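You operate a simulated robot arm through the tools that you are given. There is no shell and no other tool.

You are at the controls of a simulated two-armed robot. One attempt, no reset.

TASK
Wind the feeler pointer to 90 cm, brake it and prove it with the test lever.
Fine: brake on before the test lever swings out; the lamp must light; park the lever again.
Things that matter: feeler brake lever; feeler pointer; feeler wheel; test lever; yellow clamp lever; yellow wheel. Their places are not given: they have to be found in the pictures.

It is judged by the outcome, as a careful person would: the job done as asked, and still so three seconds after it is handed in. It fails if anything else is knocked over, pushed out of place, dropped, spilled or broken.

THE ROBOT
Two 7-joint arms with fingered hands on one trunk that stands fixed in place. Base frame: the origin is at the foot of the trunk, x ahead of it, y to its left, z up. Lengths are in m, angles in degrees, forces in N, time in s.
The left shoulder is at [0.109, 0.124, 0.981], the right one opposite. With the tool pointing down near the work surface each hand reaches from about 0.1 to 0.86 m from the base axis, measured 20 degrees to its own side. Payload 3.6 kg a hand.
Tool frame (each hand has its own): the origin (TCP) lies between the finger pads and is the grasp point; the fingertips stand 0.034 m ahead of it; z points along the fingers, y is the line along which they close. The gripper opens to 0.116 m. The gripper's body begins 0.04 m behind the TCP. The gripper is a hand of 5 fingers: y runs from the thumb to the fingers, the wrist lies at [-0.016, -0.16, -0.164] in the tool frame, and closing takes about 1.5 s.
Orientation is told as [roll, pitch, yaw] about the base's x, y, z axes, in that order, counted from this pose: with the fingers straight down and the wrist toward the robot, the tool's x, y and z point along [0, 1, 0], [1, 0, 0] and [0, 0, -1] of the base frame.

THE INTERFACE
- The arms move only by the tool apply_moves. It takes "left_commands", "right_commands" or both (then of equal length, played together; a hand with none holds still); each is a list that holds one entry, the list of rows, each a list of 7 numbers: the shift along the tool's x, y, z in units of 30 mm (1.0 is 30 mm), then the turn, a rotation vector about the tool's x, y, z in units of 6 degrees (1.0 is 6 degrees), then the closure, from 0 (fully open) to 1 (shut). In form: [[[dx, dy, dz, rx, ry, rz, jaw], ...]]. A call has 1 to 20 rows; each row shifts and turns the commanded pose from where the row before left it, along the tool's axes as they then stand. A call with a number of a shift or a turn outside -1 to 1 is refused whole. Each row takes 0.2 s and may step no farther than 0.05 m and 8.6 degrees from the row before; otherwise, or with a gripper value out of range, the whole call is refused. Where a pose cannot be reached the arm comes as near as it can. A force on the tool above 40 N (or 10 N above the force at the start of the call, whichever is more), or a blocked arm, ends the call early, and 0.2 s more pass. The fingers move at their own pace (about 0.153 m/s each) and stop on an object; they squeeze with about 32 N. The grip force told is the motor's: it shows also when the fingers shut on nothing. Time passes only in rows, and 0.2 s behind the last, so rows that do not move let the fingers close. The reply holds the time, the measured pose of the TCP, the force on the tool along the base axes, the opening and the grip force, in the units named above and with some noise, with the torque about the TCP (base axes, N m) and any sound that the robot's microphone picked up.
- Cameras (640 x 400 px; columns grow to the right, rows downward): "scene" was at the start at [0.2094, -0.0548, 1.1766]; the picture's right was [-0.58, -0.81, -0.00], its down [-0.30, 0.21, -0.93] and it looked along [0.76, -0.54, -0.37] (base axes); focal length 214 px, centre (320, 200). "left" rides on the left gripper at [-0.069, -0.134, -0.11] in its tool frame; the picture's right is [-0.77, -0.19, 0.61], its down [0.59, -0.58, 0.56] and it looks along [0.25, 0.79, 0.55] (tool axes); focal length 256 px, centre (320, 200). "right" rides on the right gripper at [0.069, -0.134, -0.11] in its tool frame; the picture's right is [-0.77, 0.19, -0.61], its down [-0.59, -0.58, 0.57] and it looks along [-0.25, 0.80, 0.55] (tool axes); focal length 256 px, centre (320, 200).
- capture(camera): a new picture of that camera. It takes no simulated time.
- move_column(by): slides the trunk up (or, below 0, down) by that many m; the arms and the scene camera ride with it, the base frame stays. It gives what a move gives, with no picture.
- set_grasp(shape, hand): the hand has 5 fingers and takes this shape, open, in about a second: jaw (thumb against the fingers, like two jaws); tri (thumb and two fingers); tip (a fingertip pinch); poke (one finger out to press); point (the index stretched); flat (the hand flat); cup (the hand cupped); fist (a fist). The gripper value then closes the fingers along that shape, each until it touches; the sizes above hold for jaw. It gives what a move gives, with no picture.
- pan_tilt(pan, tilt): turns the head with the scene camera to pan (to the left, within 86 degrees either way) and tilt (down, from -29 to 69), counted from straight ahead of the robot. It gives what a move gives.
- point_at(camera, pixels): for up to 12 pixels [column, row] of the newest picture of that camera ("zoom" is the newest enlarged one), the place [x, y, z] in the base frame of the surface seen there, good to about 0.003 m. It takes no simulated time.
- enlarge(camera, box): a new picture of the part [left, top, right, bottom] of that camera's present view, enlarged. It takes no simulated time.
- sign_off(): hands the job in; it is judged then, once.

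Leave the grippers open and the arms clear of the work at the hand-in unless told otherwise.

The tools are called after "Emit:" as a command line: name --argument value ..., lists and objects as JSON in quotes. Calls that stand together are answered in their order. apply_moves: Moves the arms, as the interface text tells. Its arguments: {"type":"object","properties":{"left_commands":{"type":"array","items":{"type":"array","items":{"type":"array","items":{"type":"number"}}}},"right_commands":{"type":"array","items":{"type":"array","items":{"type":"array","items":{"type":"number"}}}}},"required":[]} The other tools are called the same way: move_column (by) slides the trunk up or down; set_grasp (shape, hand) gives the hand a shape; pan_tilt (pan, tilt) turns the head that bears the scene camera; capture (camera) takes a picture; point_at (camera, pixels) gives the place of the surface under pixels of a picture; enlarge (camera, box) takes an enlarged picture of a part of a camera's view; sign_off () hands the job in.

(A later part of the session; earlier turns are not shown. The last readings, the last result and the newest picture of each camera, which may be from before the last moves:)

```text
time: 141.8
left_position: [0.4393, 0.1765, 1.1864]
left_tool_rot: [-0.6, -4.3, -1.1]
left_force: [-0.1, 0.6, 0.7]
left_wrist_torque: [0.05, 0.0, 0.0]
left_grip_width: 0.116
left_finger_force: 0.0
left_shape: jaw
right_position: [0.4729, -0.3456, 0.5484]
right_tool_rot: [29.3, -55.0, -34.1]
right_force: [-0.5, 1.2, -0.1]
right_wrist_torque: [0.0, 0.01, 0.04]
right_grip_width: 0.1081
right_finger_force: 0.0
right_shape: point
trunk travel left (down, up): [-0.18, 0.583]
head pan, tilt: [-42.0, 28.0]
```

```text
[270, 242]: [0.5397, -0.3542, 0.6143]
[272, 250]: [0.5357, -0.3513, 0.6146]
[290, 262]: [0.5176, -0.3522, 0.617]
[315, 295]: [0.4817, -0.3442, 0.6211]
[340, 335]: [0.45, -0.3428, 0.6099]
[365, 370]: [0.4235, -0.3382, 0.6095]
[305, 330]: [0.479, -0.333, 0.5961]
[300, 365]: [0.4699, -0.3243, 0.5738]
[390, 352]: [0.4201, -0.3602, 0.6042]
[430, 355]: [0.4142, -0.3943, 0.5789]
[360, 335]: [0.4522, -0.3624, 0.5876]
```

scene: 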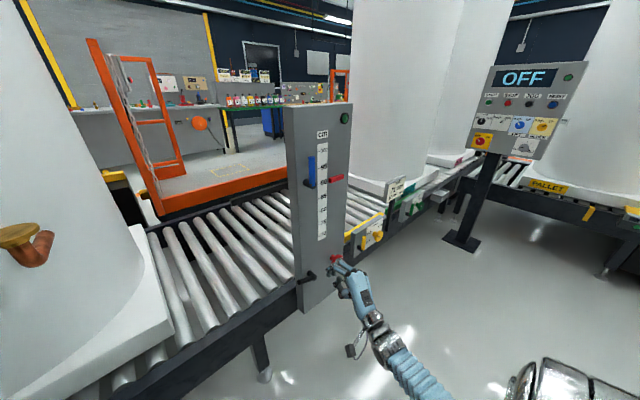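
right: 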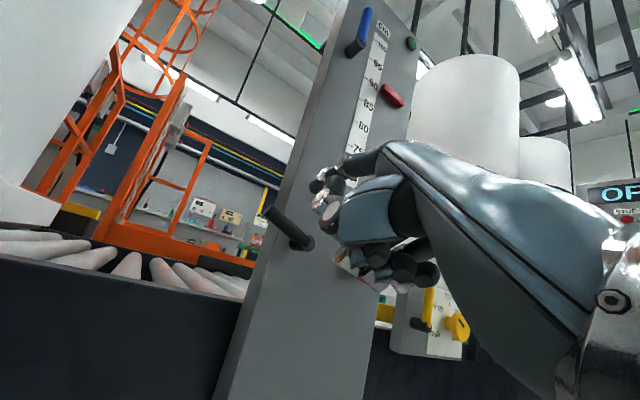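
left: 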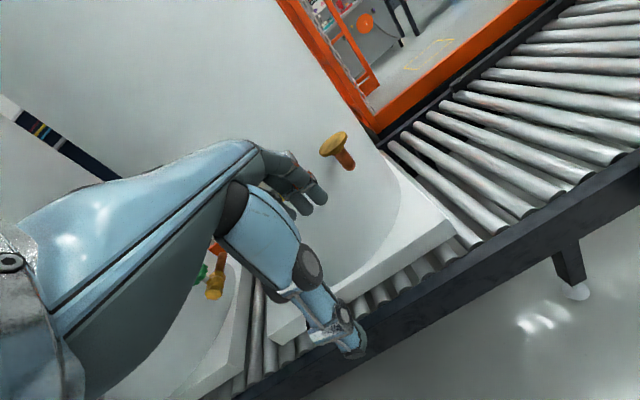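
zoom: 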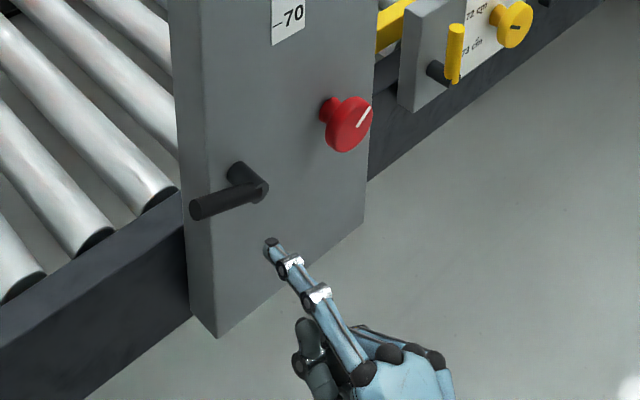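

The index is level and straight, protruding 6 cm ahead of the rest of the hand, with its axis 58 mm above the TCP. I'll lower the hand so the finger is below the bar's height, still short of the lever.

Emit:
apply_moves --right_commands '[[[-0.216, -0.477, 0.686, 0, 0, 0, 0], [-0.216, -0.477, 0.686, 0, 0, 0, 0], [-0.216, -0.477, 0.686, 0, 0, 0, 0], [0, 0, 0, 0, 0, 0, 0]]]'

Emit:
enlarge --camera "scene" --box '[280, 240, 360, 300]'

```text
time: 142.8
left_position: [0.4376, 0.1764, 1.1865]
left_tool_rot: [-0.5, -4.3, -1.2]
left_force: [1.4, -0.2, -0.9]
left_wrist_torque: [-0.03, 0.01, 0.02]
left_grip_width: 0.1162
left_finger_force: 0.0
left_shape: jaw
right_position: [0.5012, -0.349, 0.4772]
right_tool_rot: [29.4, -55.1, -34.3]
right_force: [-0.4, 0.5, -0.8]
right_wrist_torque: [0.0, 0.0, 0.01]
right_grip_width: 0.108
right_finger_force: 0.0
right_shape: point
trunk travel left (down, up): [-0.18, 0.583]
head pan, tilt: [-42.0, 28.0]
```

```text
6.67 times, centred on (320, 270) of scene
```

zoom: 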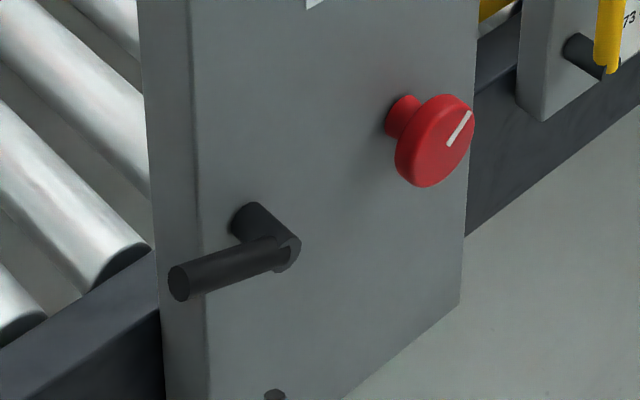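

The fingertip is just at the bottom edge of this zoom. I'll shift the view down and measure it.

Emit:
enlarge --camera "scene" --box '[280, 255, 360, 325]'

Emit:
point_at --camera "zoom" --pixels '[[277, 265], [280, 275], [300, 305], [180, 150], [230, 135], [275, 120]]'

```text
5.71 times, centred on (320, 290) of scene
```

zoom: 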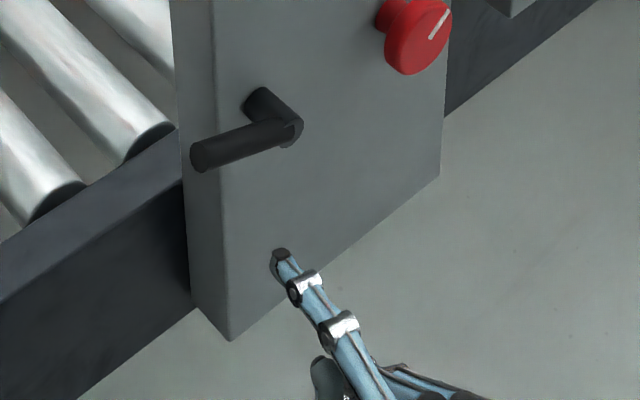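

```text
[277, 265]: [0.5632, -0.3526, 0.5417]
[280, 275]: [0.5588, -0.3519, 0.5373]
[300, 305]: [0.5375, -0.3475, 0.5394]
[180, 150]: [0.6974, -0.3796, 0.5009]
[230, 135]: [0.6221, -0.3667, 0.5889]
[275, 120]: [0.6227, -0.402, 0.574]
```

The fingertip top is at z≈0.541 and the bar's underside near z≈0.57. I'll advance the finger under the bar so its tip is at x≈0.637.

Emit:
point_at --camera "zoom" --pixels '[[120, 220], [150, 175], [170, 240], [100, 180], [200, 170], [190, 140]]'

Emit:
apply_moves --right_commands '[[[0.096, 0.28, 0.512, 0, 0, 0, 0], [0.096, 0.28, 0.512, 0, 0, 0, 0], [0.096, 0.28, 0.512, 0, 0, 0, 0], [0.09, 0.27, 0.49, 0, 0, 0, 0], [0, 0, 0, 0, 0, 0, 0]]]'

Emit:
enlarge --camera "scene" --box '[280, 250, 360, 320]'

```text
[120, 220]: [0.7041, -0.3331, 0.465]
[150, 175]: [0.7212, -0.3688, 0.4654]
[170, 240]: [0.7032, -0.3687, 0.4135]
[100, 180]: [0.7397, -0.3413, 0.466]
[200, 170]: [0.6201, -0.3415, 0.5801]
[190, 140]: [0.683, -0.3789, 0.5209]
```

```text
time: 144.0
left_position: [0.4396, 0.1759, 1.1853]
left_tool_rot: [-0.6, -4.3, -1.2]
left_force: [1.2, -0.5, 0.0]
left_wrist_torque: [-0.01, 0.02, 0.0]
left_grip_width: 0.1157
left_finger_force: 0.1
left_shape: jaw
right_position: [0.5673, -0.3476, 0.491]
right_tool_rot: [29.2, -55.1, -34.3]
right_force: [-0.7, 0.2, -0.3]
right_wrist_torque: [-0.02, 0.03, -0.01]
right_grip_width: 0.108
right_finger_force: 0.0
right_shape: point
right hand out of reach, approached as far as the arm can: row 3, 4
trunk travel left (down, up): [-0.18, 0.583]
head pan, tilt: [-42.0, 28.0]
```

```text
5.71 times, centred on (320, 285) of scene
```

zoom: 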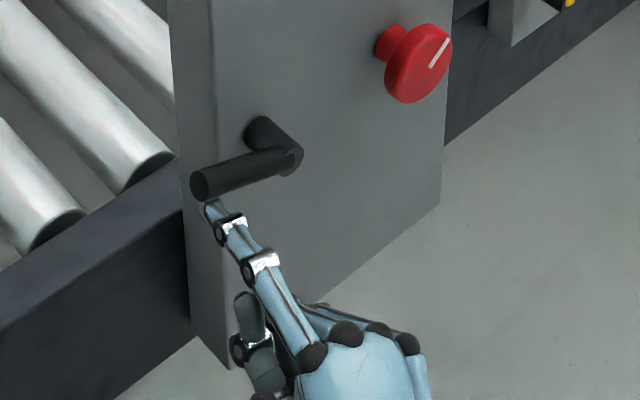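

The finger is under the bar near its outer end. I'll raise it gently, which either lifts the bar toward upright or meets resistance that tells me it swings the other way.

Emit:
apply_moves --right_commands '[[[0.092, 0.266, -0.163, 0, 0, 0, 0], [0.092, 0.266, -0.163, 0, 0, 0, 0], [0.092, 0.266, -0.163, 0, 0, 0, 0], [0.092, 0.266, -0.163, 0, 0, 0, 0], [0, 0, 0, 0, 0, 0, 0]]]'

Emit:
enlarge --camera "scene" --box '[280, 240, 360, 310]'

```text
time: 145.2
left_position: [0.4392, 0.176, 1.1859]
left_tool_rot: [-0.6, -4.3, -1.2]
left_force: [0.1, -0.2, 0.6]
left_wrist_torque: [0.03, 0.0, 0.02]
left_grip_width: 0.1162
left_finger_force: 0.0
left_shape: jaw
right_position: [0.5798, -0.3535, 0.4983]
right_tool_rot: [29.3, -55.1, -34.3]
right_force: [-0.5, -0.7, -0.7]
right_wrist_torque: [0.01, 0.03, 0.04]
right_grip_width: 0.1077
right_finger_force: 0.1
right_shape: point
right hand out of reach, approached as far as the arm can: row 1, 2, 3, 4
trunk travel left (down, up): [-0.18, 0.583]
head pan, tilt: [-42.0, 28.0]
```

```text
5.71 times, centred on (320, 275) of scene
```

zoom: 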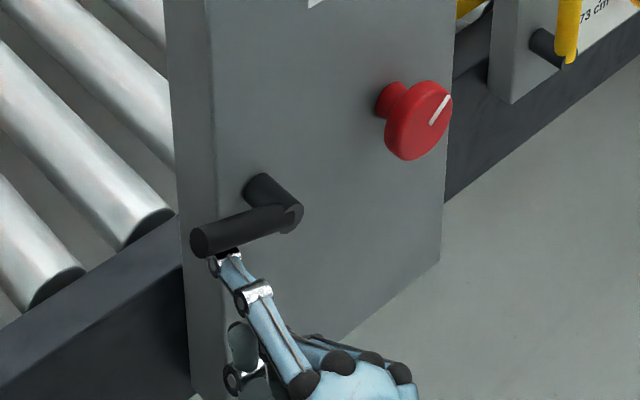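

The arm is at its reach limit here, so the finger is barely touching. I'll lower the trunk 4 cm, which also takes the finger down and away from the bar, for more reach.

Emit:
move_column --by -0.04

Emit:
enlarge --camera "scene" --box '[280, 240, 360, 310]'

```text
time: 146.0
left_position: [0.4367, 0.1764, 1.1463]
left_tool_rot: [-0.6, -4.4, -1.2]
left_force: [-0.8, 0.3, 0.3]
left_wrist_torque: [-0.01, -0.02, 0.0]
left_grip_width: 0.1157
left_finger_force: 0.1
left_shape: jaw
right_position: [0.5725, -0.3529, 0.4366]
right_tool_rot: [27.1, -53.1, -32.5]
right_force: [-0.3, 0.7, 0.5]
right_wrist_torque: [0.01, -0.01, 0.01]
right_grip_width: 0.1081
right_finger_force: 0.0
right_shape: point
trunk travel left (down, up): [-0.14, 0.623]
head pan, tilt: [-42.0, 28.0]
```

```text
5.71 times, centred on (320, 275) of scene
```

zoom: 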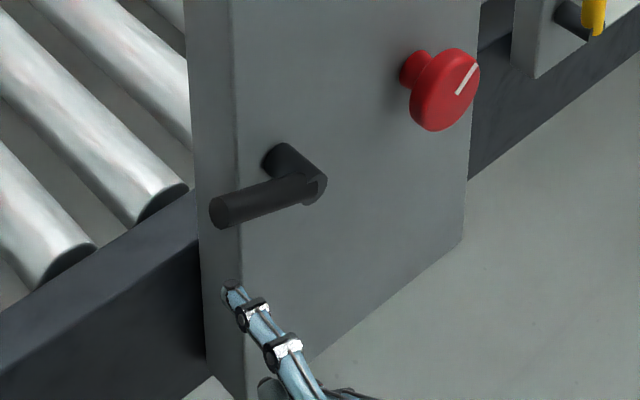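

The finger is well below the bar now. I'll raise it again toward contact.

Emit:
apply_moves --right_commands '[[[0.25, 0.7, -0.53, 0, 0, 0, 0], [0.25, 0.75, -0.46, 0, 0, 0, 0], [0.1, 0.27, -0.17, 0, 0, 0, 0], [0, 0, 0, 0, 0, 0, 0]]]'

Emit:
enlarge --camera "scene" --box '[280, 240, 360, 310]'

```text
time: 147.0
left_position: [0.4395, 0.1775, 1.145]
left_tool_rot: [-0.7, -4.3, -1.1]
left_force: [-0.6, 0.3, 0.2]
left_wrist_torque: [0.0, 0.0, 0.02]
left_grip_width: 0.1159
left_finger_force: 0.1
left_shape: jaw
right_position: [0.5923, -0.3642, 0.447]
right_tool_rot: [27.3, -53.2, -32.5]
right_force: [-1.8, 1.8, -1.0]
right_wrist_torque: [-0.07, 0.0, 0.11]
right_grip_width: 0.0
right_finger_force: 0.0
right_shape: point
right hand out of reach, approached as far as the arm can: row 1, 2, 3
trunk travel left (down, up): [-0.14, 0.623]
head pan, tilt: [-42.0, 28.0]
```

```text
5.71 times, centred on (320, 275) of scene
```

zoom: 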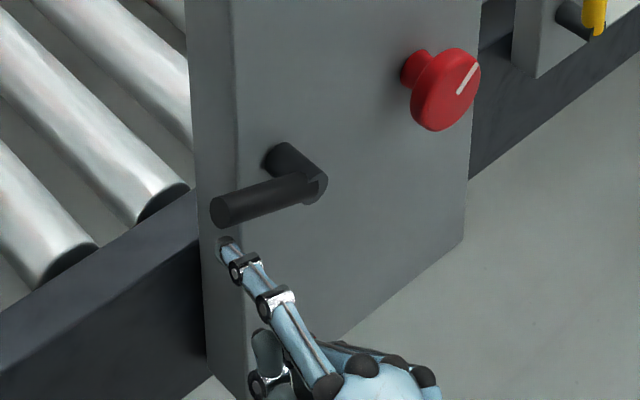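

The arm has stretched into its straight-elbow limit and isn't following. I'll pull the hand straight back away from the lever to bend the elbow again.

Emit:
apply_moves --right_commands '[[[-0.16, -0.47, -0.866, 0, 0, 0, 0], [-0.16, -0.47, -0.866, 0, 0, 0, 0], [-0.16, -0.47, -0.866, 0, 0, 0, 0], [-0.16, -0.47, -0.866, 0, 0, 0, 0], [0, 0, 0, 0, 0, 0, 0]]]'

Emit:
capture --camera "scene"

```text
time: 148.2
left_position: [0.4384, 0.1765, 1.1451]
left_tool_rot: [-0.6, -4.4, -1.2]
left_force: [-0.2, 1.1, -0.6]
left_wrist_torque: [-0.02, -0.02, -0.01]
left_grip_width: 0.1164
left_finger_force: 0.0
left_shape: jaw
right_position: [0.4816, -0.3733, 0.4136]
right_tool_rot: [27.2, -53.3, -32.5]
right_force: [0.6, 0.1, 0.4]
right_wrist_torque: [0.0, 0.05, 0.01]
right_grip_width: 0.1081
right_finger_force: 0.0
right_shape: point
right hand out of reach, approached as far as the arm can: row 1, 2, 3, 4
trunk travel left (down, up): [-0.14, 0.623]
head pan, tilt: [-42.0, 28.0]
```

```text
taken
```

scene: 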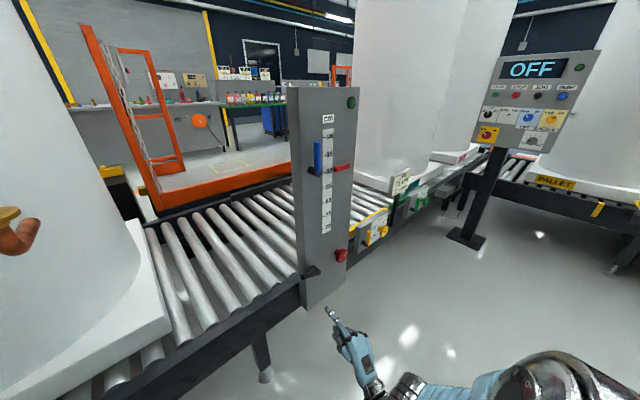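

The elbow is straight and the controller is stuck there. I'll command a clear upward move, which should bend the elbow again. The hand is 17 cm from the panel, so it's safe.

Emit:
apply_moves --right_commands '[[[-0.03, 0.9, -0.6, 0, 0, 0, 0], [-0.03, 0.9, -0.6, 0, 0, 0, 0], [-0.03, 0.9, -0.6, 0, 0, 0, 0], [-0.03, 0.9, -0.6, 0, 0, 0, 0], [0, 0, 0, 0, 0, 0, 0], [0, 0, 0, 0, 0, 0, 0]]]'

Emit:
capture --camera "scene"

```text
time: 149.6
left_position: [0.4401, 0.1766, 1.145]
left_tool_rot: [-0.7, -4.3, -1.3]
left_force: [-1.0, -0.1, 0.0]
left_wrist_torque: [0.01, 0.04, 0.01]
left_grip_width: 0.1159
left_finger_force: 0.1
left_shape: jaw
right_position: [0.4989, -0.4442, 0.4412]
right_tool_rot: [27.2, -53.4, -32.5]
right_force: [-0.2, 0.1, 0.4]
right_wrist_torque: [0.0, 0.0, 0.0]
right_grip_width: 0.1077
right_finger_force: 0.0
right_shape: point
right hand out of reach, approached as far as the arm can: row 1, 2, 3, 4
trunk travel left (down, up): [-0.14, 0.623]
head pan, tilt: [-42.0, 28.0]
```

```text
taken
```

scene: 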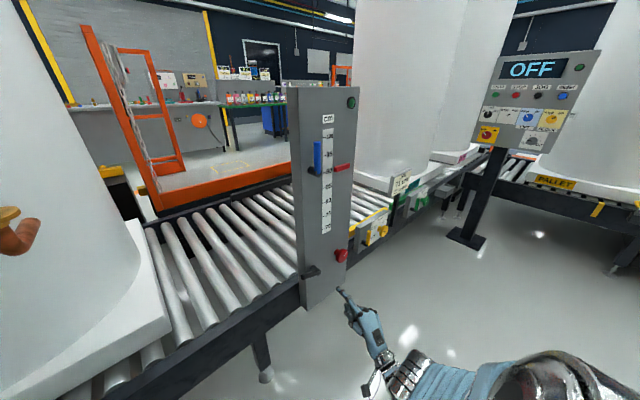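

It is still pinned at full stretch. Tilting the hand upward should make the elbow take part of the rotation and unlock it. There is free space all around the commanded position.

Emit:
apply_moves --right_commands '[[[0, 0, 0, -0.9, 0.3, 0, 0], [0, 0, 0, -0.9, 0.3, 0, 0], [0, 0, 0, -0.9, 0.3, 0, 0], [0, 0, 0, -0.9, 0.3, 0, 0], [0, 0, 0, 0, 0, 0, 0]]]'

```text
time: 150.8
left_position: [0.4395, 0.1766, 1.1468]
left_tool_rot: [-0.6, -4.2, -1.2]
left_force: [0.7, -0.6, -0.3]
left_wrist_torque: [0.0, 0.0, -0.01]
left_grip_width: 0.1159
left_finger_force: 0.0
left_shape: jaw
right_position: [0.4793, -0.4144, 0.5157]
right_tool_rot: [62.7, -68.9, -64.2]
right_force: [0.6, -0.3, 0.7]
right_wrist_torque: [0.0, 0.0, 0.02]
right_grip_width: 0.108
right_finger_force: 0.1
right_shape: point
right hand out of reach, approached as far as the arm can: row 1, 2, 3, 4
trunk travel left (down, up): [-0.14, 0.623]
head pan, tilt: [-42.0, 28.0]
```

It is starting to come up. I'll give the controller a few idle rows to see whether it converges.

Emit:
apply_moves --right_commands '[[[0, 0, 0, 0, 0, 0, 0], [0, 0, 0, 0, 0, 0, 0], [0, 0, 0, 0, 0, 0, 0], [0, 0, 0, 0, 0, 0, 0], [0, 0, 0, 0, 0, 0, 0], [0, 0, 0, 0, 0, 0, 0]]]'

Emit:
capture --camera "scene"

```text
time: 152.2
left_position: [0.4389, 0.1766, 1.146]
left_tool_rot: [-0.7, -4.3, -1.2]
left_force: [-0.1, -0.3, -0.2]
left_wrist_torque: [0.01, 0.04, 0.03]
left_grip_width: 0.1156
left_finger_force: 0.1
left_shape: jaw
right_position: [0.4794, -0.4136, 0.5156]
right_tool_rot: [62.5, -69.0, -64.1]
right_force: [-0.7, 0.1, -0.8]
right_wrist_torque: [-0.01, 0.0, 0.0]
right_grip_width: 0.1083
right_finger_force: 0.0
right_shape: point
trunk travel left (down, up): [-0.14, 0.623]
head pan, tilt: [-42.0, 28.0]
```

```text
taken
```

scene: 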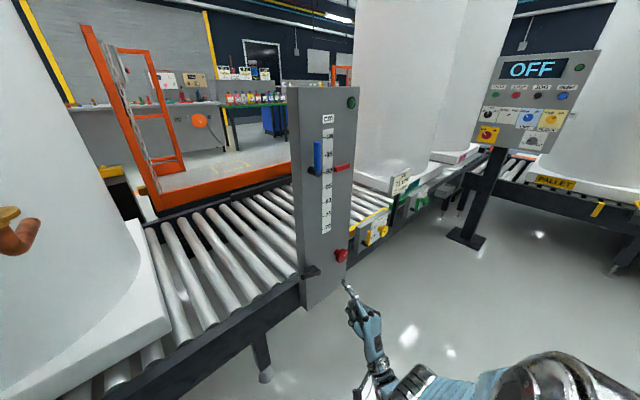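

The command now matches the pose. I'll try straight up in small steps.

Emit:
apply_moves --right_commands '[[[0.2, 0.56, -0.1, 0, 0, 0, 0], [0.2, 0.56, -0.1, 0, 0, 0, 0], [0.2, 0.56, -0.1, 0, 0, 0, 0], [0.2, 0.56, -0.1, 0, 0, 0, 0], [0, 0, 0, 0, 0, 0, 0]]]'

```text
time: 153.4
left_position: [0.4385, 0.1774, 1.1457]
left_tool_rot: [-0.6, -4.3, -1.3]
left_force: [0.5, 1.3, -0.3]
left_wrist_torque: [0.03, 0.0, 0.0]
left_grip_width: 0.1159
left_finger_force: 0.1
left_shape: jaw
right_position: [0.4799, -0.4138, 0.5879]
right_tool_rot: [62.5, -69.0, -64.1]
right_force: [0.1, 1.0, 0.4]
right_wrist_torque: [0.01, -0.01, -0.01]
right_grip_width: 0.1078
right_finger_force: 0.1
right_shape: point
trunk travel left (down, up): [-0.14, 0.623]
head pan, tilt: [-42.0, 28.0]
```

The elbow is unlocked and the hand tracks again. I'll pitch back so the index is level, then return under the lever, now with 4 cm more reach margin.

Emit:
apply_moves --right_commands '[[[0, 0, 0, 0.79, -0.27, 0, 0], [0, 0, 0, 0.79, -0.27, 0, 0], [0, 0, 0, 0.79, -0.27, 0, 0], [0, 0, 0, 0.79, -0.27, 0, 0], [0, 0, 0, 0, 0, 0, 0]]]'

```text
time: 154.6
left_position: [0.439, 0.1767, 1.1459]
left_tool_rot: [-0.6, -4.3, -1.3]
left_force: [-0.3, -0.3, 0.1]
left_wrist_torque: [-0.02, 0.0, 0.02]
left_grip_width: 0.116
left_finger_force: 0.1
left_shape: jaw
right_position: [0.4781, -0.4135, 0.5861]
right_tool_rot: [29.6, -55.4, -34.6]
right_force: [-0.1, -1.5, -0.1]
right_wrist_torque: [0.0, 0.01, 0.02]
right_grip_width: 0.1081
right_finger_force: 0.0
right_shape: point
trunk travel left (down, up): [-0.14, 0.623]
head pan, tilt: [-42.0, 28.0]
```

Orientation restored. I'll move down and left to the pre-insert position, with the finger below the bar's height and 8 cm short of it.

Emit:
apply_moves --right_commands '[[[0.2975, -0.762, 0.572, 0, 0, 0, 0], [0.2975, -0.762, 0.572, 0, 0, 0, 0], [0.2975, -0.762, 0.572, 0, 0, 0, 0], [0.2975, -0.762, 0.572, 0, 0, 0, 0], [0, 0, 0, 0, 0, 0, 0]]]'

Emit:
enlarge --camera "scene" --box '[280, 245, 360, 315]'

```text
time: 155.8
left_position: [0.4384, 0.1762, 1.1462]
left_tool_rot: [-0.7, -4.2, -1.2]
left_force: [0.4, 0.4, -0.1]
left_wrist_torque: [0.01, 0.01, 0.01]
left_grip_width: 0.1159
left_finger_force: 0.1
left_shape: jaw
right_position: [0.502, -0.3489, 0.4889]
right_tool_rot: [29.5, -55.5, -34.6]
right_force: [-0.8, -0.5, -0.4]
right_wrist_torque: [0.02, 0.01, 0.01]
right_grip_width: 0.1081
right_finger_force: 0.1
right_shape: point
trunk travel left (down, up): [-0.14, 0.623]
head pan, tilt: [-42.0, 28.0]
```

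```text
5.71 times, centred on (320, 280) of scene
```

zoom: 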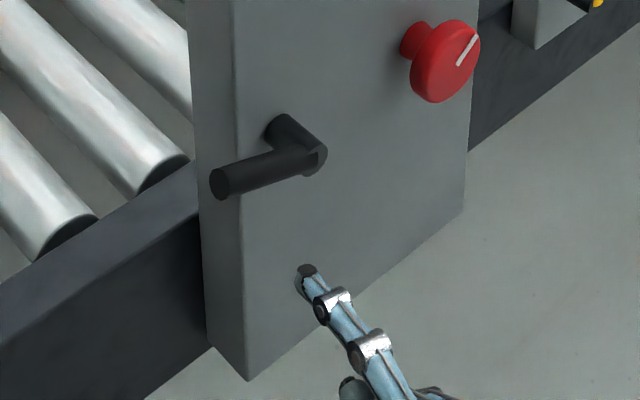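

The lever hasn't moved and the finger is aligned below it. I'll slide the finger forward under the bar.

Emit:
apply_moves --right_commands '[[[0.09, 0.26, 0.476, 0, 0, 0, 0], [0.09, 0.26, 0.476, 0, 0, 0, 0], [0.09, 0.26, 0.476, 0, 0, 0, 0], [0.09, 0.26, 0.476, 0, 0, 0, 0], [0, 0, 0, 0, 0, 0, 0]]]'

Emit:
enlarge --camera "scene" --box '[280, 245, 360, 315]'

```text
time: 157.0
left_position: [0.4384, 0.1762, 1.1456]
left_tool_rot: [-0.7, -4.3, -1.2]
left_force: [0.2, 0.1, -0.7]
left_wrist_torque: [0.01, 0.01, -0.02]
left_grip_width: 0.1157
left_finger_force: 0.2
left_shape: jaw
right_position: [0.5685, -0.3517, 0.4889]
right_tool_rot: [29.6, -55.6, -34.5]
right_force: [0.9, 0.0, -0.8]
right_wrist_torque: [-0.01, 0.03, 0.02]
right_grip_width: 0.108
right_finger_force: 0.0
right_shape: point
trunk travel left (down, up): [-0.14, 0.623]
head pan, tilt: [-42.0, 28.0]
```

```text
5.71 times, centred on (320, 280) of scene
```

zoom: 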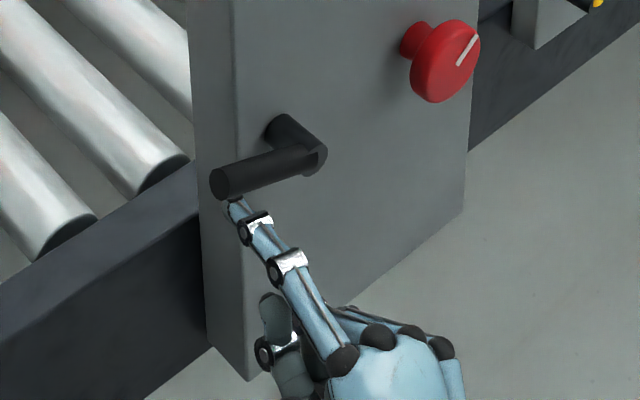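

The pose is exactly reached with the finger under the bar. I'll lift about 3.5 cm in small steps.

Emit:
apply_moves --right_commands '[[[0.085, 0.245, -0.15, 0, 0, 0, 0], [0.085, 0.245, -0.15, 0, 0, 0, 0], [0.085, 0.245, -0.15, 0, 0, 0, 0], [0.085, 0.245, -0.15, 0, 0, 0, 0], [0, 0, 0, 0, 0, 0, 0]]]'

Emit:
enlarge --camera "scene" --box '[280, 240, 360, 310]'

```text
time: 158.2
left_position: [0.44, 0.1755, 1.1471]
left_tool_rot: [-0.5, -4.3, -1.2]
left_force: [-0.5, 0.3, -0.1]
left_wrist_torque: [0.02, -0.01, 0.01]
left_grip_width: 0.1159
left_finger_force: 0.0
left_shape: jaw
right_position: [0.5669, -0.3489, 0.5243]
right_tool_rot: [29.6, -55.5, -34.6]
right_force: [0.4, 0.7, -2.1]
right_wrist_torque: [0.03, 0.12, 0.04]
right_grip_width: 0.108
right_finger_force: 0.1
right_shape: point
trunk travel left (down, up): [-0.14, 0.623]
head pan, tilt: [-42.0, 28.0]
```

```text
5.71 times, centred on (320, 275) of scene
```

zoom: 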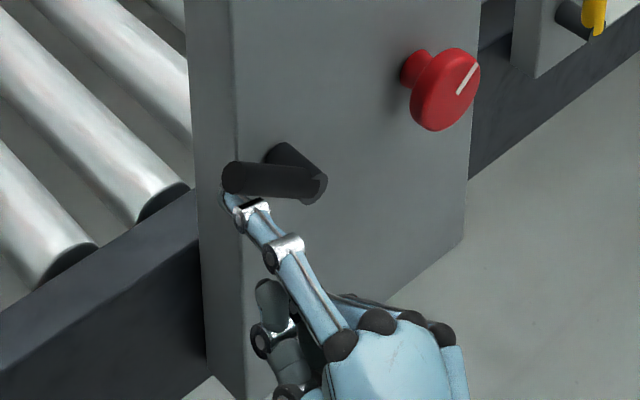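

The lever is turning freely upward with only about 2 N. I'll follow the arc up and to the right.

Emit:
apply_moves --right_commands '[[[-0.11, 0.245, -0.113, 0, 0, 0, 0], [-0.11, 0.245, -0.113, 0, 0, 0, 0], [-0.178, 0.254, -0.105, 0, 0, 0, 0], [-0.178, 0.254, -0.105, 0, 0, 0, 0], [0, 0, 0, 0, 0, 0, 0]]]'

Emit:
enlarge --camera "scene" --box '[280, 230, 360, 300]'

```text
time: 159.4
left_position: [0.4395, 0.1769, 1.1456]
left_tool_rot: [-0.6, -4.3, -1.2]
left_force: [0.5, 0.2, 0.8]
left_wrist_torque: [-0.02, 0.0, 0.01]
left_grip_width: 0.1159
left_finger_force: 0.1
left_shape: jaw
right_position: [0.5675, -0.3753, 0.5512]
right_tool_rot: [29.6, -55.6, -34.7]
right_force: [0.6, 1.7, -2.0]
right_wrist_torque: [-0.05, 0.08, 0.06]
right_grip_width: 0.1079
right_finger_force: 0.2
right_shape: point
trunk travel left (down, up): [-0.14, 0.623]
head pan, tilt: [-42.0, 28.0]
```

```text
5.71 times, centred on (320, 265) of scene
```

zoom: 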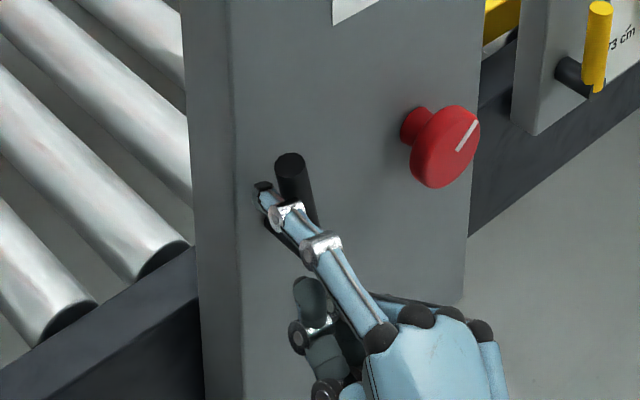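

The lever is nearly upright. I'll keep pushing gently to the right until it meets its stop.

Emit:
apply_moves --right_commands '[[[-0.19, 0.125, -0.033, 0, 0, 0, 0], [-0.19, 0.125, -0.033, 0, 0, 0, 0], [0, 0, 0, 0, 0, 0, 0]]]'

Emit:
apply_moves --right_commands '[[[-0.19, 0.06, -0.02, 0, 0, 0, 0], [-0.19, 0.06, -0.02, 0, 0, 0, 0], [0, 0, 0, 0, 0, 0, 0]]]'

Emit:
enlarge --camera "scene" --box '[280, 230, 360, 300]'

```text
time: 160.2
left_position: [0.4394, 0.1761, 1.1469]
left_tool_rot: [-0.7, -4.4, -1.2]
left_force: [0.6, -0.6, -0.2]
left_wrist_torque: [0.01, -0.04, 0.01]
left_grip_width: 0.1159
left_finger_force: 0.1
left_shape: jaw
right_position: [0.5673, -0.3887, 0.5536]
right_tool_rot: [29.6, -55.4, -34.6]
right_force: [1.4, 3.5, -0.5]
right_wrist_torque: [-0.22, 0.1, 0.26]
right_grip_width: 0.0
right_finger_force: 0.1
right_shape: point
trunk travel left (down, up): [-0.14, 0.623]
head pan, tilt: [-42.0, 28.0]
```

```text
time: 161.0
left_position: [0.4407, 0.1778, 1.1445]
left_tool_rot: [-0.7, -4.3, -1.1]
left_force: [0.0, 0.3, -0.3]
left_wrist_torque: [-0.01, 0.01, 0.0]
left_grip_width: 0.1158
left_finger_force: 0.1
left_shape: jaw
right_position: [0.5663, -0.3972, 0.5557]
right_tool_rot: [29.4, -55.5, -34.5]
right_force: [1.0, 16.8, -2.0]
right_wrist_torque: [-0.89, 0.18, 0.88]
right_grip_width: 0.0
right_finger_force: 0.1
right_shape: point
trunk travel left (down, up): [-0.14, 0.623]
head pan, tilt: [-42.0, 28.0]
```

```text
5.71 times, centred on (320, 265) of scene
```

zoom: 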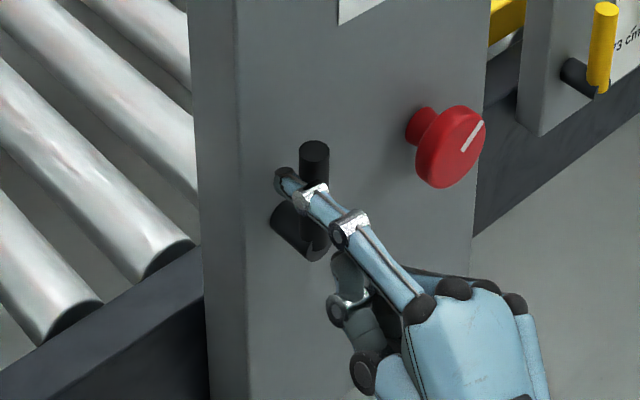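

The lever is upright against its stop, with the side force rising to 17 N. That should be the brake on. I'll ease off to the left and withdraw the finger straight back.

Emit:
apply_moves --right_commands '[[[0.3, -0.1, 0, 0, 0, 0, 0], [0.25, -0.08, 0, 0, 0, 0, 0], [-0.13, -0.38, -0.69, 0, 0, 0, 0], [-0.13, -0.38, -0.69, 0, 0, 0, 0], [-0.13, -0.38, -0.69, 0, 0, 0, 0], [-0.13, -0.38, -0.69, 0, 0, 0, 0], [0, 0, 0, 0, 0, 0, 0]]]'

Emit:
capture --camera "scene"

Emit:
enlarge --camera "scene" --box '[280, 230, 360, 300]'

Emit:
enlarge --camera "scene" --box '[305, 140, 365, 190]'

```text
time: 162.6
left_position: [0.4395, 0.1763, 1.1455]
left_tool_rot: [-0.5, -4.3, -1.2]
left_force: [0.0, 0.1, 0.4]
left_wrist_torque: [-0.01, 0.0, 0.02]
left_grip_width: 0.1157
left_finger_force: 0.0
left_shape: jaw
right_position: [0.4691, -0.3822, 0.555]
right_tool_rot: [29.6, -55.6, -34.6]
right_force: [0.3, 0.2, 0.5]
right_wrist_torque: [0.02, -0.03, 0.03]
right_grip_width: 0.1078
right_finger_force: 0.1
right_shape: point
trunk travel left (down, up): [-0.14, 0.623]
head pan, tilt: [-42.0, 28.0]
```

```text
taken
```

scene: 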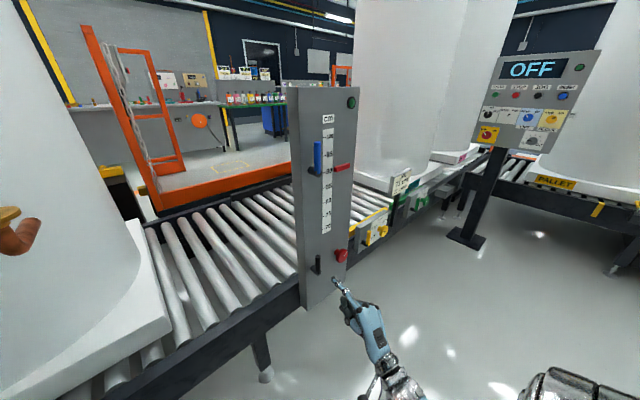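

```text
5.71 times, centred on (320, 265) of scene
```

zoom: 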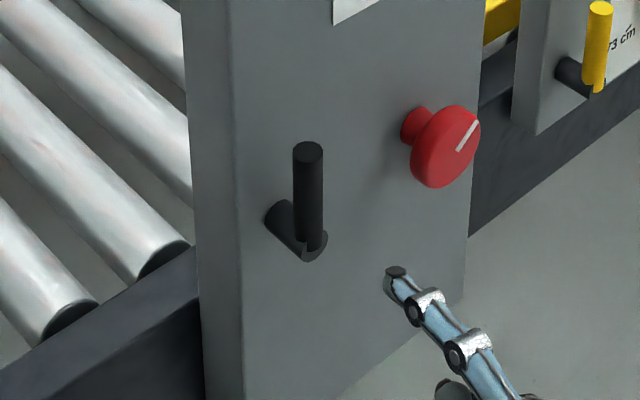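

```text
8.00 times, centred on (335, 165) of scene
```

zoom: 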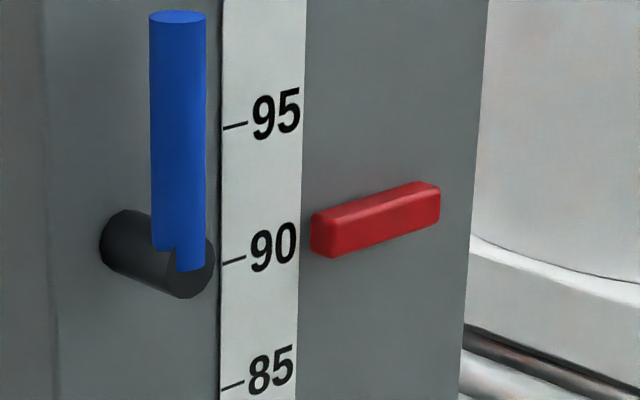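

The black lever now stands upright like the yellow and green clamp levers, so the brake is on. I'll double-check the pointer with a tighter zoom.

Emit:
enlarge --camera "scene" --box '[320, 160, 352, 180]'

Emit:
point_at --camera "zoom" --pixels '[[85, 255], [300, 190], [300, 215], [300, 240], [350, 175], [350, 200], [350, 225], [400, 160], [400, 185], [400, 210], [450, 150], [450, 170]]'

```text
16.00 times, centred on (336, 170) of scene
```

zoom: 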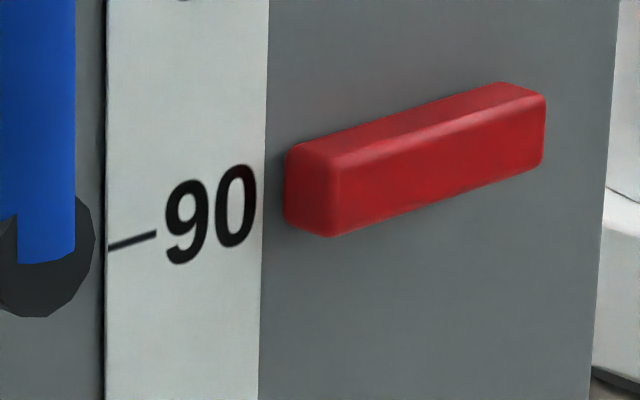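

```text
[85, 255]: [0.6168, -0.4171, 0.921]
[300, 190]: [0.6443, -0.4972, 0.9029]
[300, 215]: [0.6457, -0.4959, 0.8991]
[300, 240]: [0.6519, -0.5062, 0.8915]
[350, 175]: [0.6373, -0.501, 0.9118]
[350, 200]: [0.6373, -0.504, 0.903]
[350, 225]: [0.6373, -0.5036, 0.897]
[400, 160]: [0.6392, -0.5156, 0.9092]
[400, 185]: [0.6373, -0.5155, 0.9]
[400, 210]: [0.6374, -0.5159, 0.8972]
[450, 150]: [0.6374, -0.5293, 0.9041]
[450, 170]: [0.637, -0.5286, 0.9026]
```

The pointer reads about 90.2–90.3, and the black lever sits firmly at its stop. Next is the blue test lever, which stands upright at about y −0.407, z 0.91 to 1.00. I'll raise the pointing hand in front of the panel to its height, staying well clear.

Emit:
apply_moves --right_commands '[[[0.134, 0.87, -0.5, 0, 0, 0, 0], [0.134, 0.87, -0.5, 0, 0, 0, 0], [0.134, 0.87, -0.5, 0, 0, 0, 0], [0.134, 0.87, -0.5, 0, 0, 0, 0], [0.134, 0.87, -0.5, 0, 0, 0, 0], [0.134, 0.87, -0.5, 0, 0, 0, 0], [0, 0, 0, 0, 0, 0, 0]]]'

Emit:
apply_moves --right_commands '[[[0.134, 0.87, -0.5, 0, 0, 0, 0], [0.134, 0.87, -0.5, 0, 0, 0, 0], [0.134, 0.87, -0.5, 0, 0, 0, 0], [0, 0, 0, 0, 0, 0, 0]]]'

Emit:
capture --camera "scene"

```text
time: 164.2
left_position: [0.4393, 0.1759, 1.1464]
left_tool_rot: [-0.6, -4.4, -1.3]
left_force: [-0.1, 0.3, -0.3]
left_wrist_torque: [0.0, 0.0, 0.01]
left_grip_width: 0.1156
left_finger_force: 0.0
left_shape: jaw
right_position: [0.4673, -0.4086, 0.7326]
right_tool_rot: [29.6, -55.4, -34.7]
right_force: [0.2, 0.3, -0.4]
right_wrist_torque: [0.03, -0.04, 0.02]
right_grip_width: 0.108
right_finger_force: 0.1
right_shape: point
trunk travel left (down, up): [-0.14, 0.623]
head pan, tilt: [-42.0, 28.0]
```

```text
time: 165.2
left_position: [0.4398, 0.176, 1.1465]
left_tool_rot: [-0.6, -4.3, -1.3]
left_force: [0.4, 0.5, 0.1]
left_wrist_torque: [-0.02, 0.01, -0.01]
left_grip_width: 0.116
left_finger_force: 0.0
left_shape: jaw
right_position: [0.4653, -0.4249, 0.8269]
right_tool_rot: [29.6, -55.6, -34.6]
right_force: [-0.7, -0.4, 1.5]
right_wrist_torque: [-0.02, -0.01, 0.01]
right_grip_width: 0.1081
right_finger_force: 0.1
right_shape: point
trunk travel left (down, up): [-0.14, 0.623]
head pan, tilt: [-42.0, 28.0]
```

```text
taken
```

scene: 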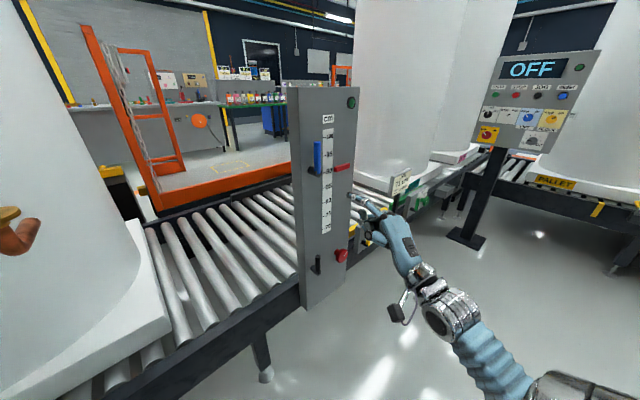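

It tracks well. Three more steps up to the blue lever's height.

Emit:
apply_moves --right_commands '[[[0.12, 0.85, -0.43, 0, 0, 0, 0], [0.12, 0.85, -0.43, 0, 0, 0, 0], [0.12, 0.85, -0.43, 0, 0, 0, 0], [0, 0, 0, 0, 0, 0, 0]]]'

Emit:
capture --camera "scene"

Emit:
enlarge --camera "scene" --box '[280, 110, 400, 210]'

Emit:
capture --camera "right"

```text
time: 166.2
left_position: [0.4395, 0.1771, 1.1451]
left_tool_rot: [-0.7, -4.3, -1.3]
left_force: [0.7, -0.2, 0.5]
left_wrist_torque: [0.0, -0.02, 0.0]
left_grip_width: 0.1158
left_finger_force: 0.0
left_shape: jaw
right_position: [0.4731, -0.4414, 0.9119]
right_tool_rot: [29.6, -55.5, -34.7]
right_force: [-0.7, -0.4, 0.1]
right_wrist_torque: [-0.02, 0.04, -0.01]
right_grip_width: 0.1078
right_finger_force: 0.1
right_shape: point
trunk travel left (down, up): [-0.14, 0.623]
head pan, tilt: [-42.0, 28.0]
```

```text
taken
```

scene: 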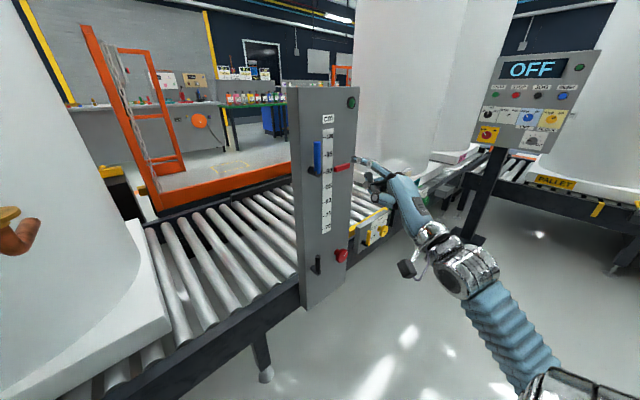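

```text
4.00 times, centred on (340, 160) of scene
```

zoom: 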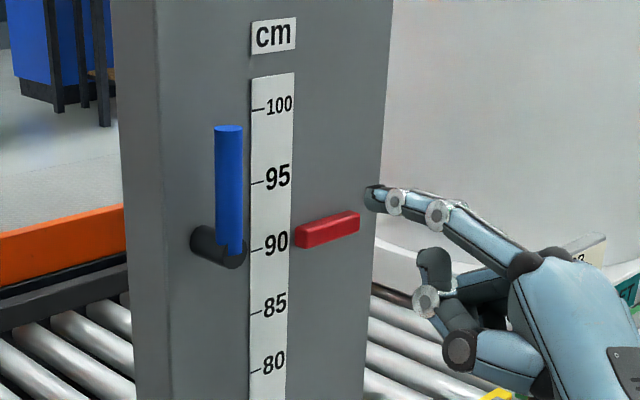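

```text
taken
```

right: 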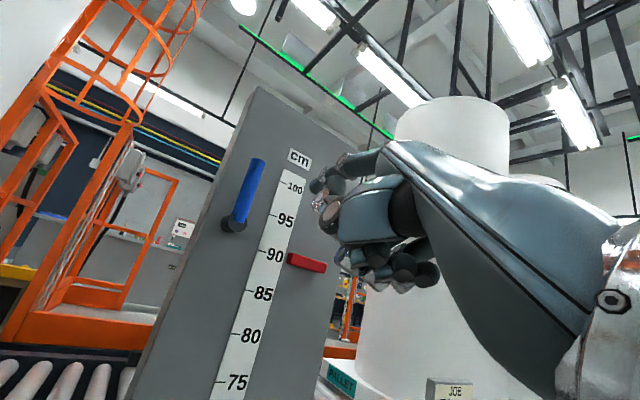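

The hand camera is now almost level with the 90 mark at z≈0.88, which is ideal for reading the pointer without parallax. I'll zoom in.

Emit:
enlarge --camera "right" --box '[230, 220, 350, 310]'

Emit:
point_at --camera "zoom" --pixels '[[400, 160], [440, 180], [480, 200], [400, 190], [440, 210], [195, 130]]'

```text
4.44 times, centred on (290, 265) of right
```

zoom: 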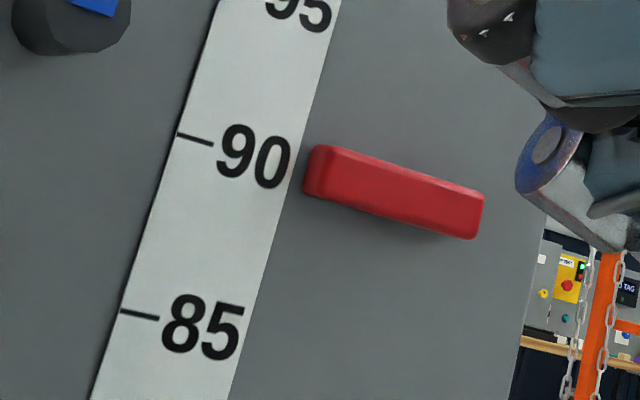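

```text
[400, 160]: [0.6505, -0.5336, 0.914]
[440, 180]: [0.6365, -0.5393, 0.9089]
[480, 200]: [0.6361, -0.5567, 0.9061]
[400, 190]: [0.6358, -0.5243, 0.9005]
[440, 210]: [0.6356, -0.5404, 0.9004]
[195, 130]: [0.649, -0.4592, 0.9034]
```

This level view puts the pointer right at 90 within a couple of millimetres. Next I'll move the finger forward on the right side of the blue lever with 2 cm clearance.

Emit:
apply_moves --right_commands '[[[0.129, 0.375, 0.685, 0, 0, 0, 0], [0.129, 0.375, 0.685, 0, 0, 0, 0], [0.129, 0.375, 0.685, 0, 0, 0, 0], [0.125, 0.365, 0.67, 0, 0, 0, 0], [0, 0, 0, 0, 0, 0, 0]]]'

Emit:
enlarge --camera "scene" --box '[280, 100, 400, 200]'

```text
time: 167.4
left_position: [0.4405, 0.1768, 1.146]
left_tool_rot: [-0.6, -4.3, -1.2]
left_force: [0.2, 0.7, 0.1]
left_wrist_torque: [0.0, -0.03, -0.01]
left_grip_width: 0.1158
left_finger_force: 0.1
left_shape: jaw
right_position: [0.5657, -0.4399, 0.9087]
right_tool_rot: [29.6, -55.5, -34.7]
right_force: [0.0, 0.4, -0.8]
right_wrist_torque: [0.0, 0.01, 0.02]
right_grip_width: 0.1081
right_finger_force: 0.1
right_shape: point
trunk travel left (down, up): [-0.14, 0.623]
head pan, tilt: [-42.0, 28.0]
```

```text
4.00 times, centred on (340, 150) of scene
```

zoom: 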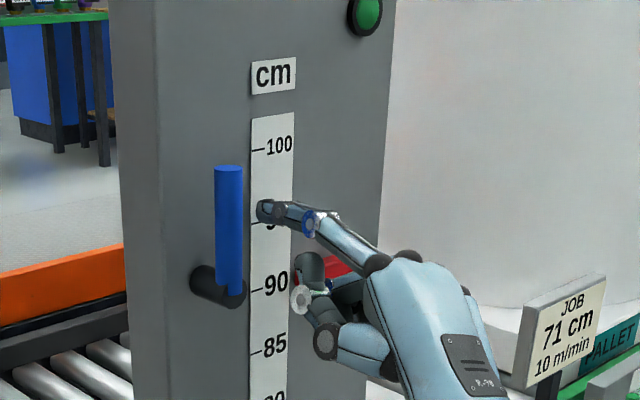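

The finger sits just right of the blue lever, and the lamp at the upper right is dark green. I'll push the lever gently to the left and watch for resistance.

Emit:
apply_moves --right_commands '[[[0.228, -0.054, -0.013, 0, 0, 0, 0], [0.228, -0.054, -0.013, 0, 0, 0, 0], [0.228, -0.054, -0.013, 0, 0, 0, 0], [0.228, -0.054, -0.013, 0, 0, 0, 0], [0.228, -0.054, -0.013, 0, 0, 0, 0], [0, 0, 0, 0, 0, 0, 0]]]'

Emit:
enlarge --camera "scene" --box '[280, 100, 400, 200]'

```text
time: 168.8
left_position: [0.439, 0.1763, 1.145]
left_tool_rot: [-0.6, -4.3, -1.2]
left_force: [0.6, -0.2, 0.7]
left_wrist_torque: [0.0, 0.0, 0.02]
left_grip_width: 0.116
left_finger_force: 0.1
left_shape: jaw
right_position: [0.5649, -0.4051, 0.9121]
right_tool_rot: [29.6, -55.4, -34.6]
right_force: [0.2, -2.3, -0.7]
right_wrist_torque: [0.12, 0.01, -0.13]
right_grip_width: 0.1078
right_finger_force: 0.1
right_shape: point
trunk travel left (down, up): [-0.14, 0.623]
head pan, tilt: [-42.0, 28.0]
```

```text
4.00 times, centred on (340, 150) of scene
```

zoom: 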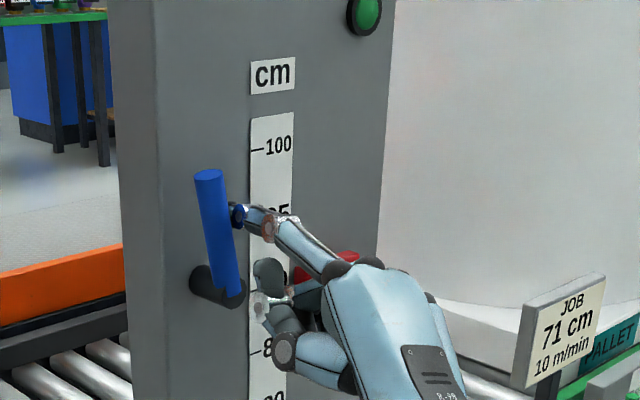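

It swings left freely at about 2 N, so this is its outward direction. I'll continue along the arc.

Emit:
apply_moves --right_commands '[[[0.21, -0.08, 0.005, 0, 0, 0, 0], [0.21, -0.08, 0.005, 0, 0, 0, 0], [0.21, -0.08, 0.005, 0, 0, 0, 0], [0.21, -0.08, 0.005, 0, 0, 0, 0], [0.162, -0.172, 0.063, 0, 0, 0, 0], [0.162, -0.172, 0.063, 0, 0, 0, 0], [0.162, -0.172, 0.063, 0, 0, 0, 0], [0, 0, 0, 0, 0, 0, 0]]]'

Emit:
enlarge --camera "scene" --box '[280, 90, 400, 200]'

```text
time: 170.6
left_position: [0.4392, 0.1773, 1.1453]
left_tool_rot: [-0.6, -4.3, -1.2]
left_force: [0.1, 0.1, -0.7]
left_wrist_torque: [0.0, 0.02, -0.02]
left_grip_width: 0.1158
left_finger_force: 0.0
left_shape: jaw
right_position: [0.5664, -0.3586, 0.8996]
right_tool_rot: [29.6, -55.6, -34.6]
right_force: [-0.7, -1.6, 0.1]
right_wrist_torque: [0.08, -0.03, -0.09]
right_grip_width: 0.0002
right_finger_force: 0.0
right_shape: point
trunk travel left (down, up): [-0.14, 0.623]
head pan, tilt: [-42.0, 28.0]
```

```text
3.64 times, centred on (340, 145) of scene
```

zoom: 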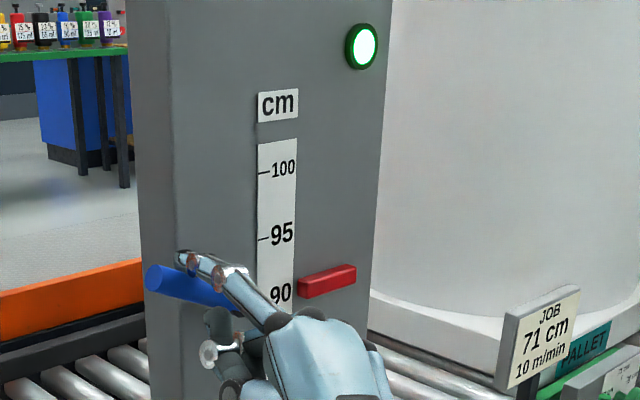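

The lamp is lit bright green with the test lever swung out. I'll nudge slightly toward the end of its swing and confirm that the lamp stays lit.

Emit:
apply_moves --right_commands '[[[0.083, -0.15, 0.067, 0, 0, 0, 0], [0.083, -0.15, 0.067, 0, 0, 0, 0], [0, 0, 0, 0, 0, 0, 0], [0, 0, 0, 0, 0, 0, 0], [0, 0, 0, 0, 0, 0, 0]]]'

Emit:
enlarge --camera "scene" --box '[280, 80, 400, 200]'

```text
time: 171.8
left_position: [0.439, 0.1755, 1.1456]
left_tool_rot: [-0.6, -4.4, -1.1]
left_force: [0.3, 0.2, 0.1]
left_wrist_torque: [0.04, -0.01, 0.01]
left_grip_width: 0.1159
left_finger_force: 0.1
left_shape: jaw
right_position: [0.5676, -0.3517, 0.8924]
right_tool_rot: [29.7, -55.4, -34.7]
right_force: [-0.3, -4.7, 3.0]
right_wrist_torque: [0.21, -0.19, -0.27]
right_grip_width: 0.0
right_finger_force: 0.0
right_shape: point
trunk travel left (down, up): [-0.14, 0.623]
head pan, tilt: [-42.0, 28.0]
```

```text
3.33 times, centred on (340, 140) of scene
```

zoom: 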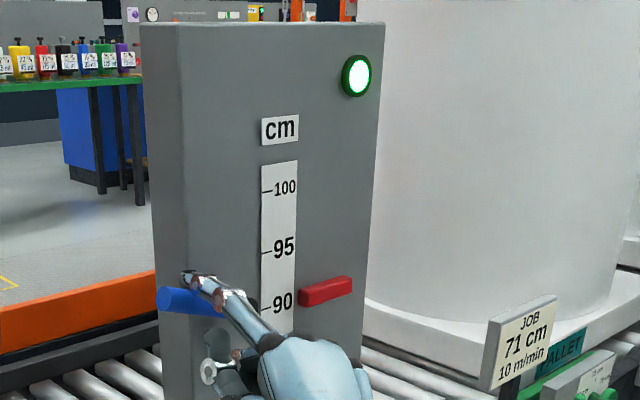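

The lamp stays lit with the lever at its end stop. Next I'll park it: lift the finger off, withdraw, go below the blue bar and push it back upright.

Emit:
apply_moves --right_commands '[[[-0.1, 0.34, -0.167, 0, 0, 0, 0], [-0.141, -0.41, -0.75, 0, 0, 0, 0], [-0.141, -0.41, -0.75, 0, 0, 0, 0], [-0.141, -0.41, -0.75, 0, 0, 0, 0], [0, 0, 0, 0, 0, 0, 0]]]'

Emit:
enlarge --camera "scene" --box '[270, 80, 390, 200]'

Emit:
capture --camera "right"

```text
time: 173.0
left_position: [0.439, 0.1768, 1.1449]
left_tool_rot: [-0.6, -4.3, -1.2]
left_force: [-0.3, -0.3, -0.1]
left_wrist_torque: [0.01, 0.0, 0.01]
left_grip_width: 0.1158
left_finger_force: 0.1
left_shape: jaw
right_position: [0.5394, -0.3565, 0.9021]
right_tool_rot: [29.6, -55.5, -34.8]
right_force: [-0.3, 0.6, -0.8]
right_wrist_torque: [0.01, -0.06, 0.0]
right_grip_width: 0.0001
right_finger_force: 0.1
right_shape: point
right hand out of reach, approached as far as the arm can: row 3, 4
trunk travel left (down, up): [-0.14, 0.623]
head pan, tilt: [-42.0, 28.0]
```

```text
3.33 times, centred on (330, 140) of scene
```

zoom: 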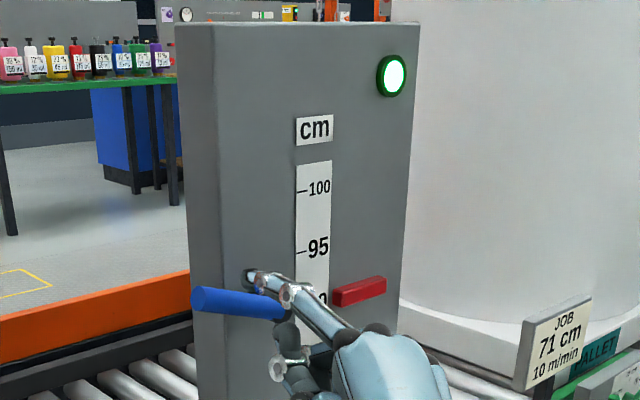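

```text
taken
```

right: 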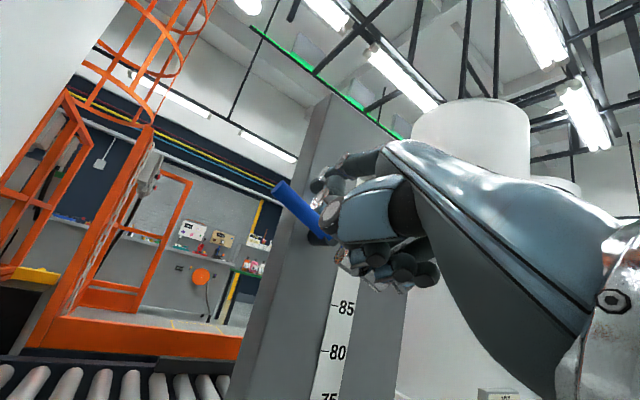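

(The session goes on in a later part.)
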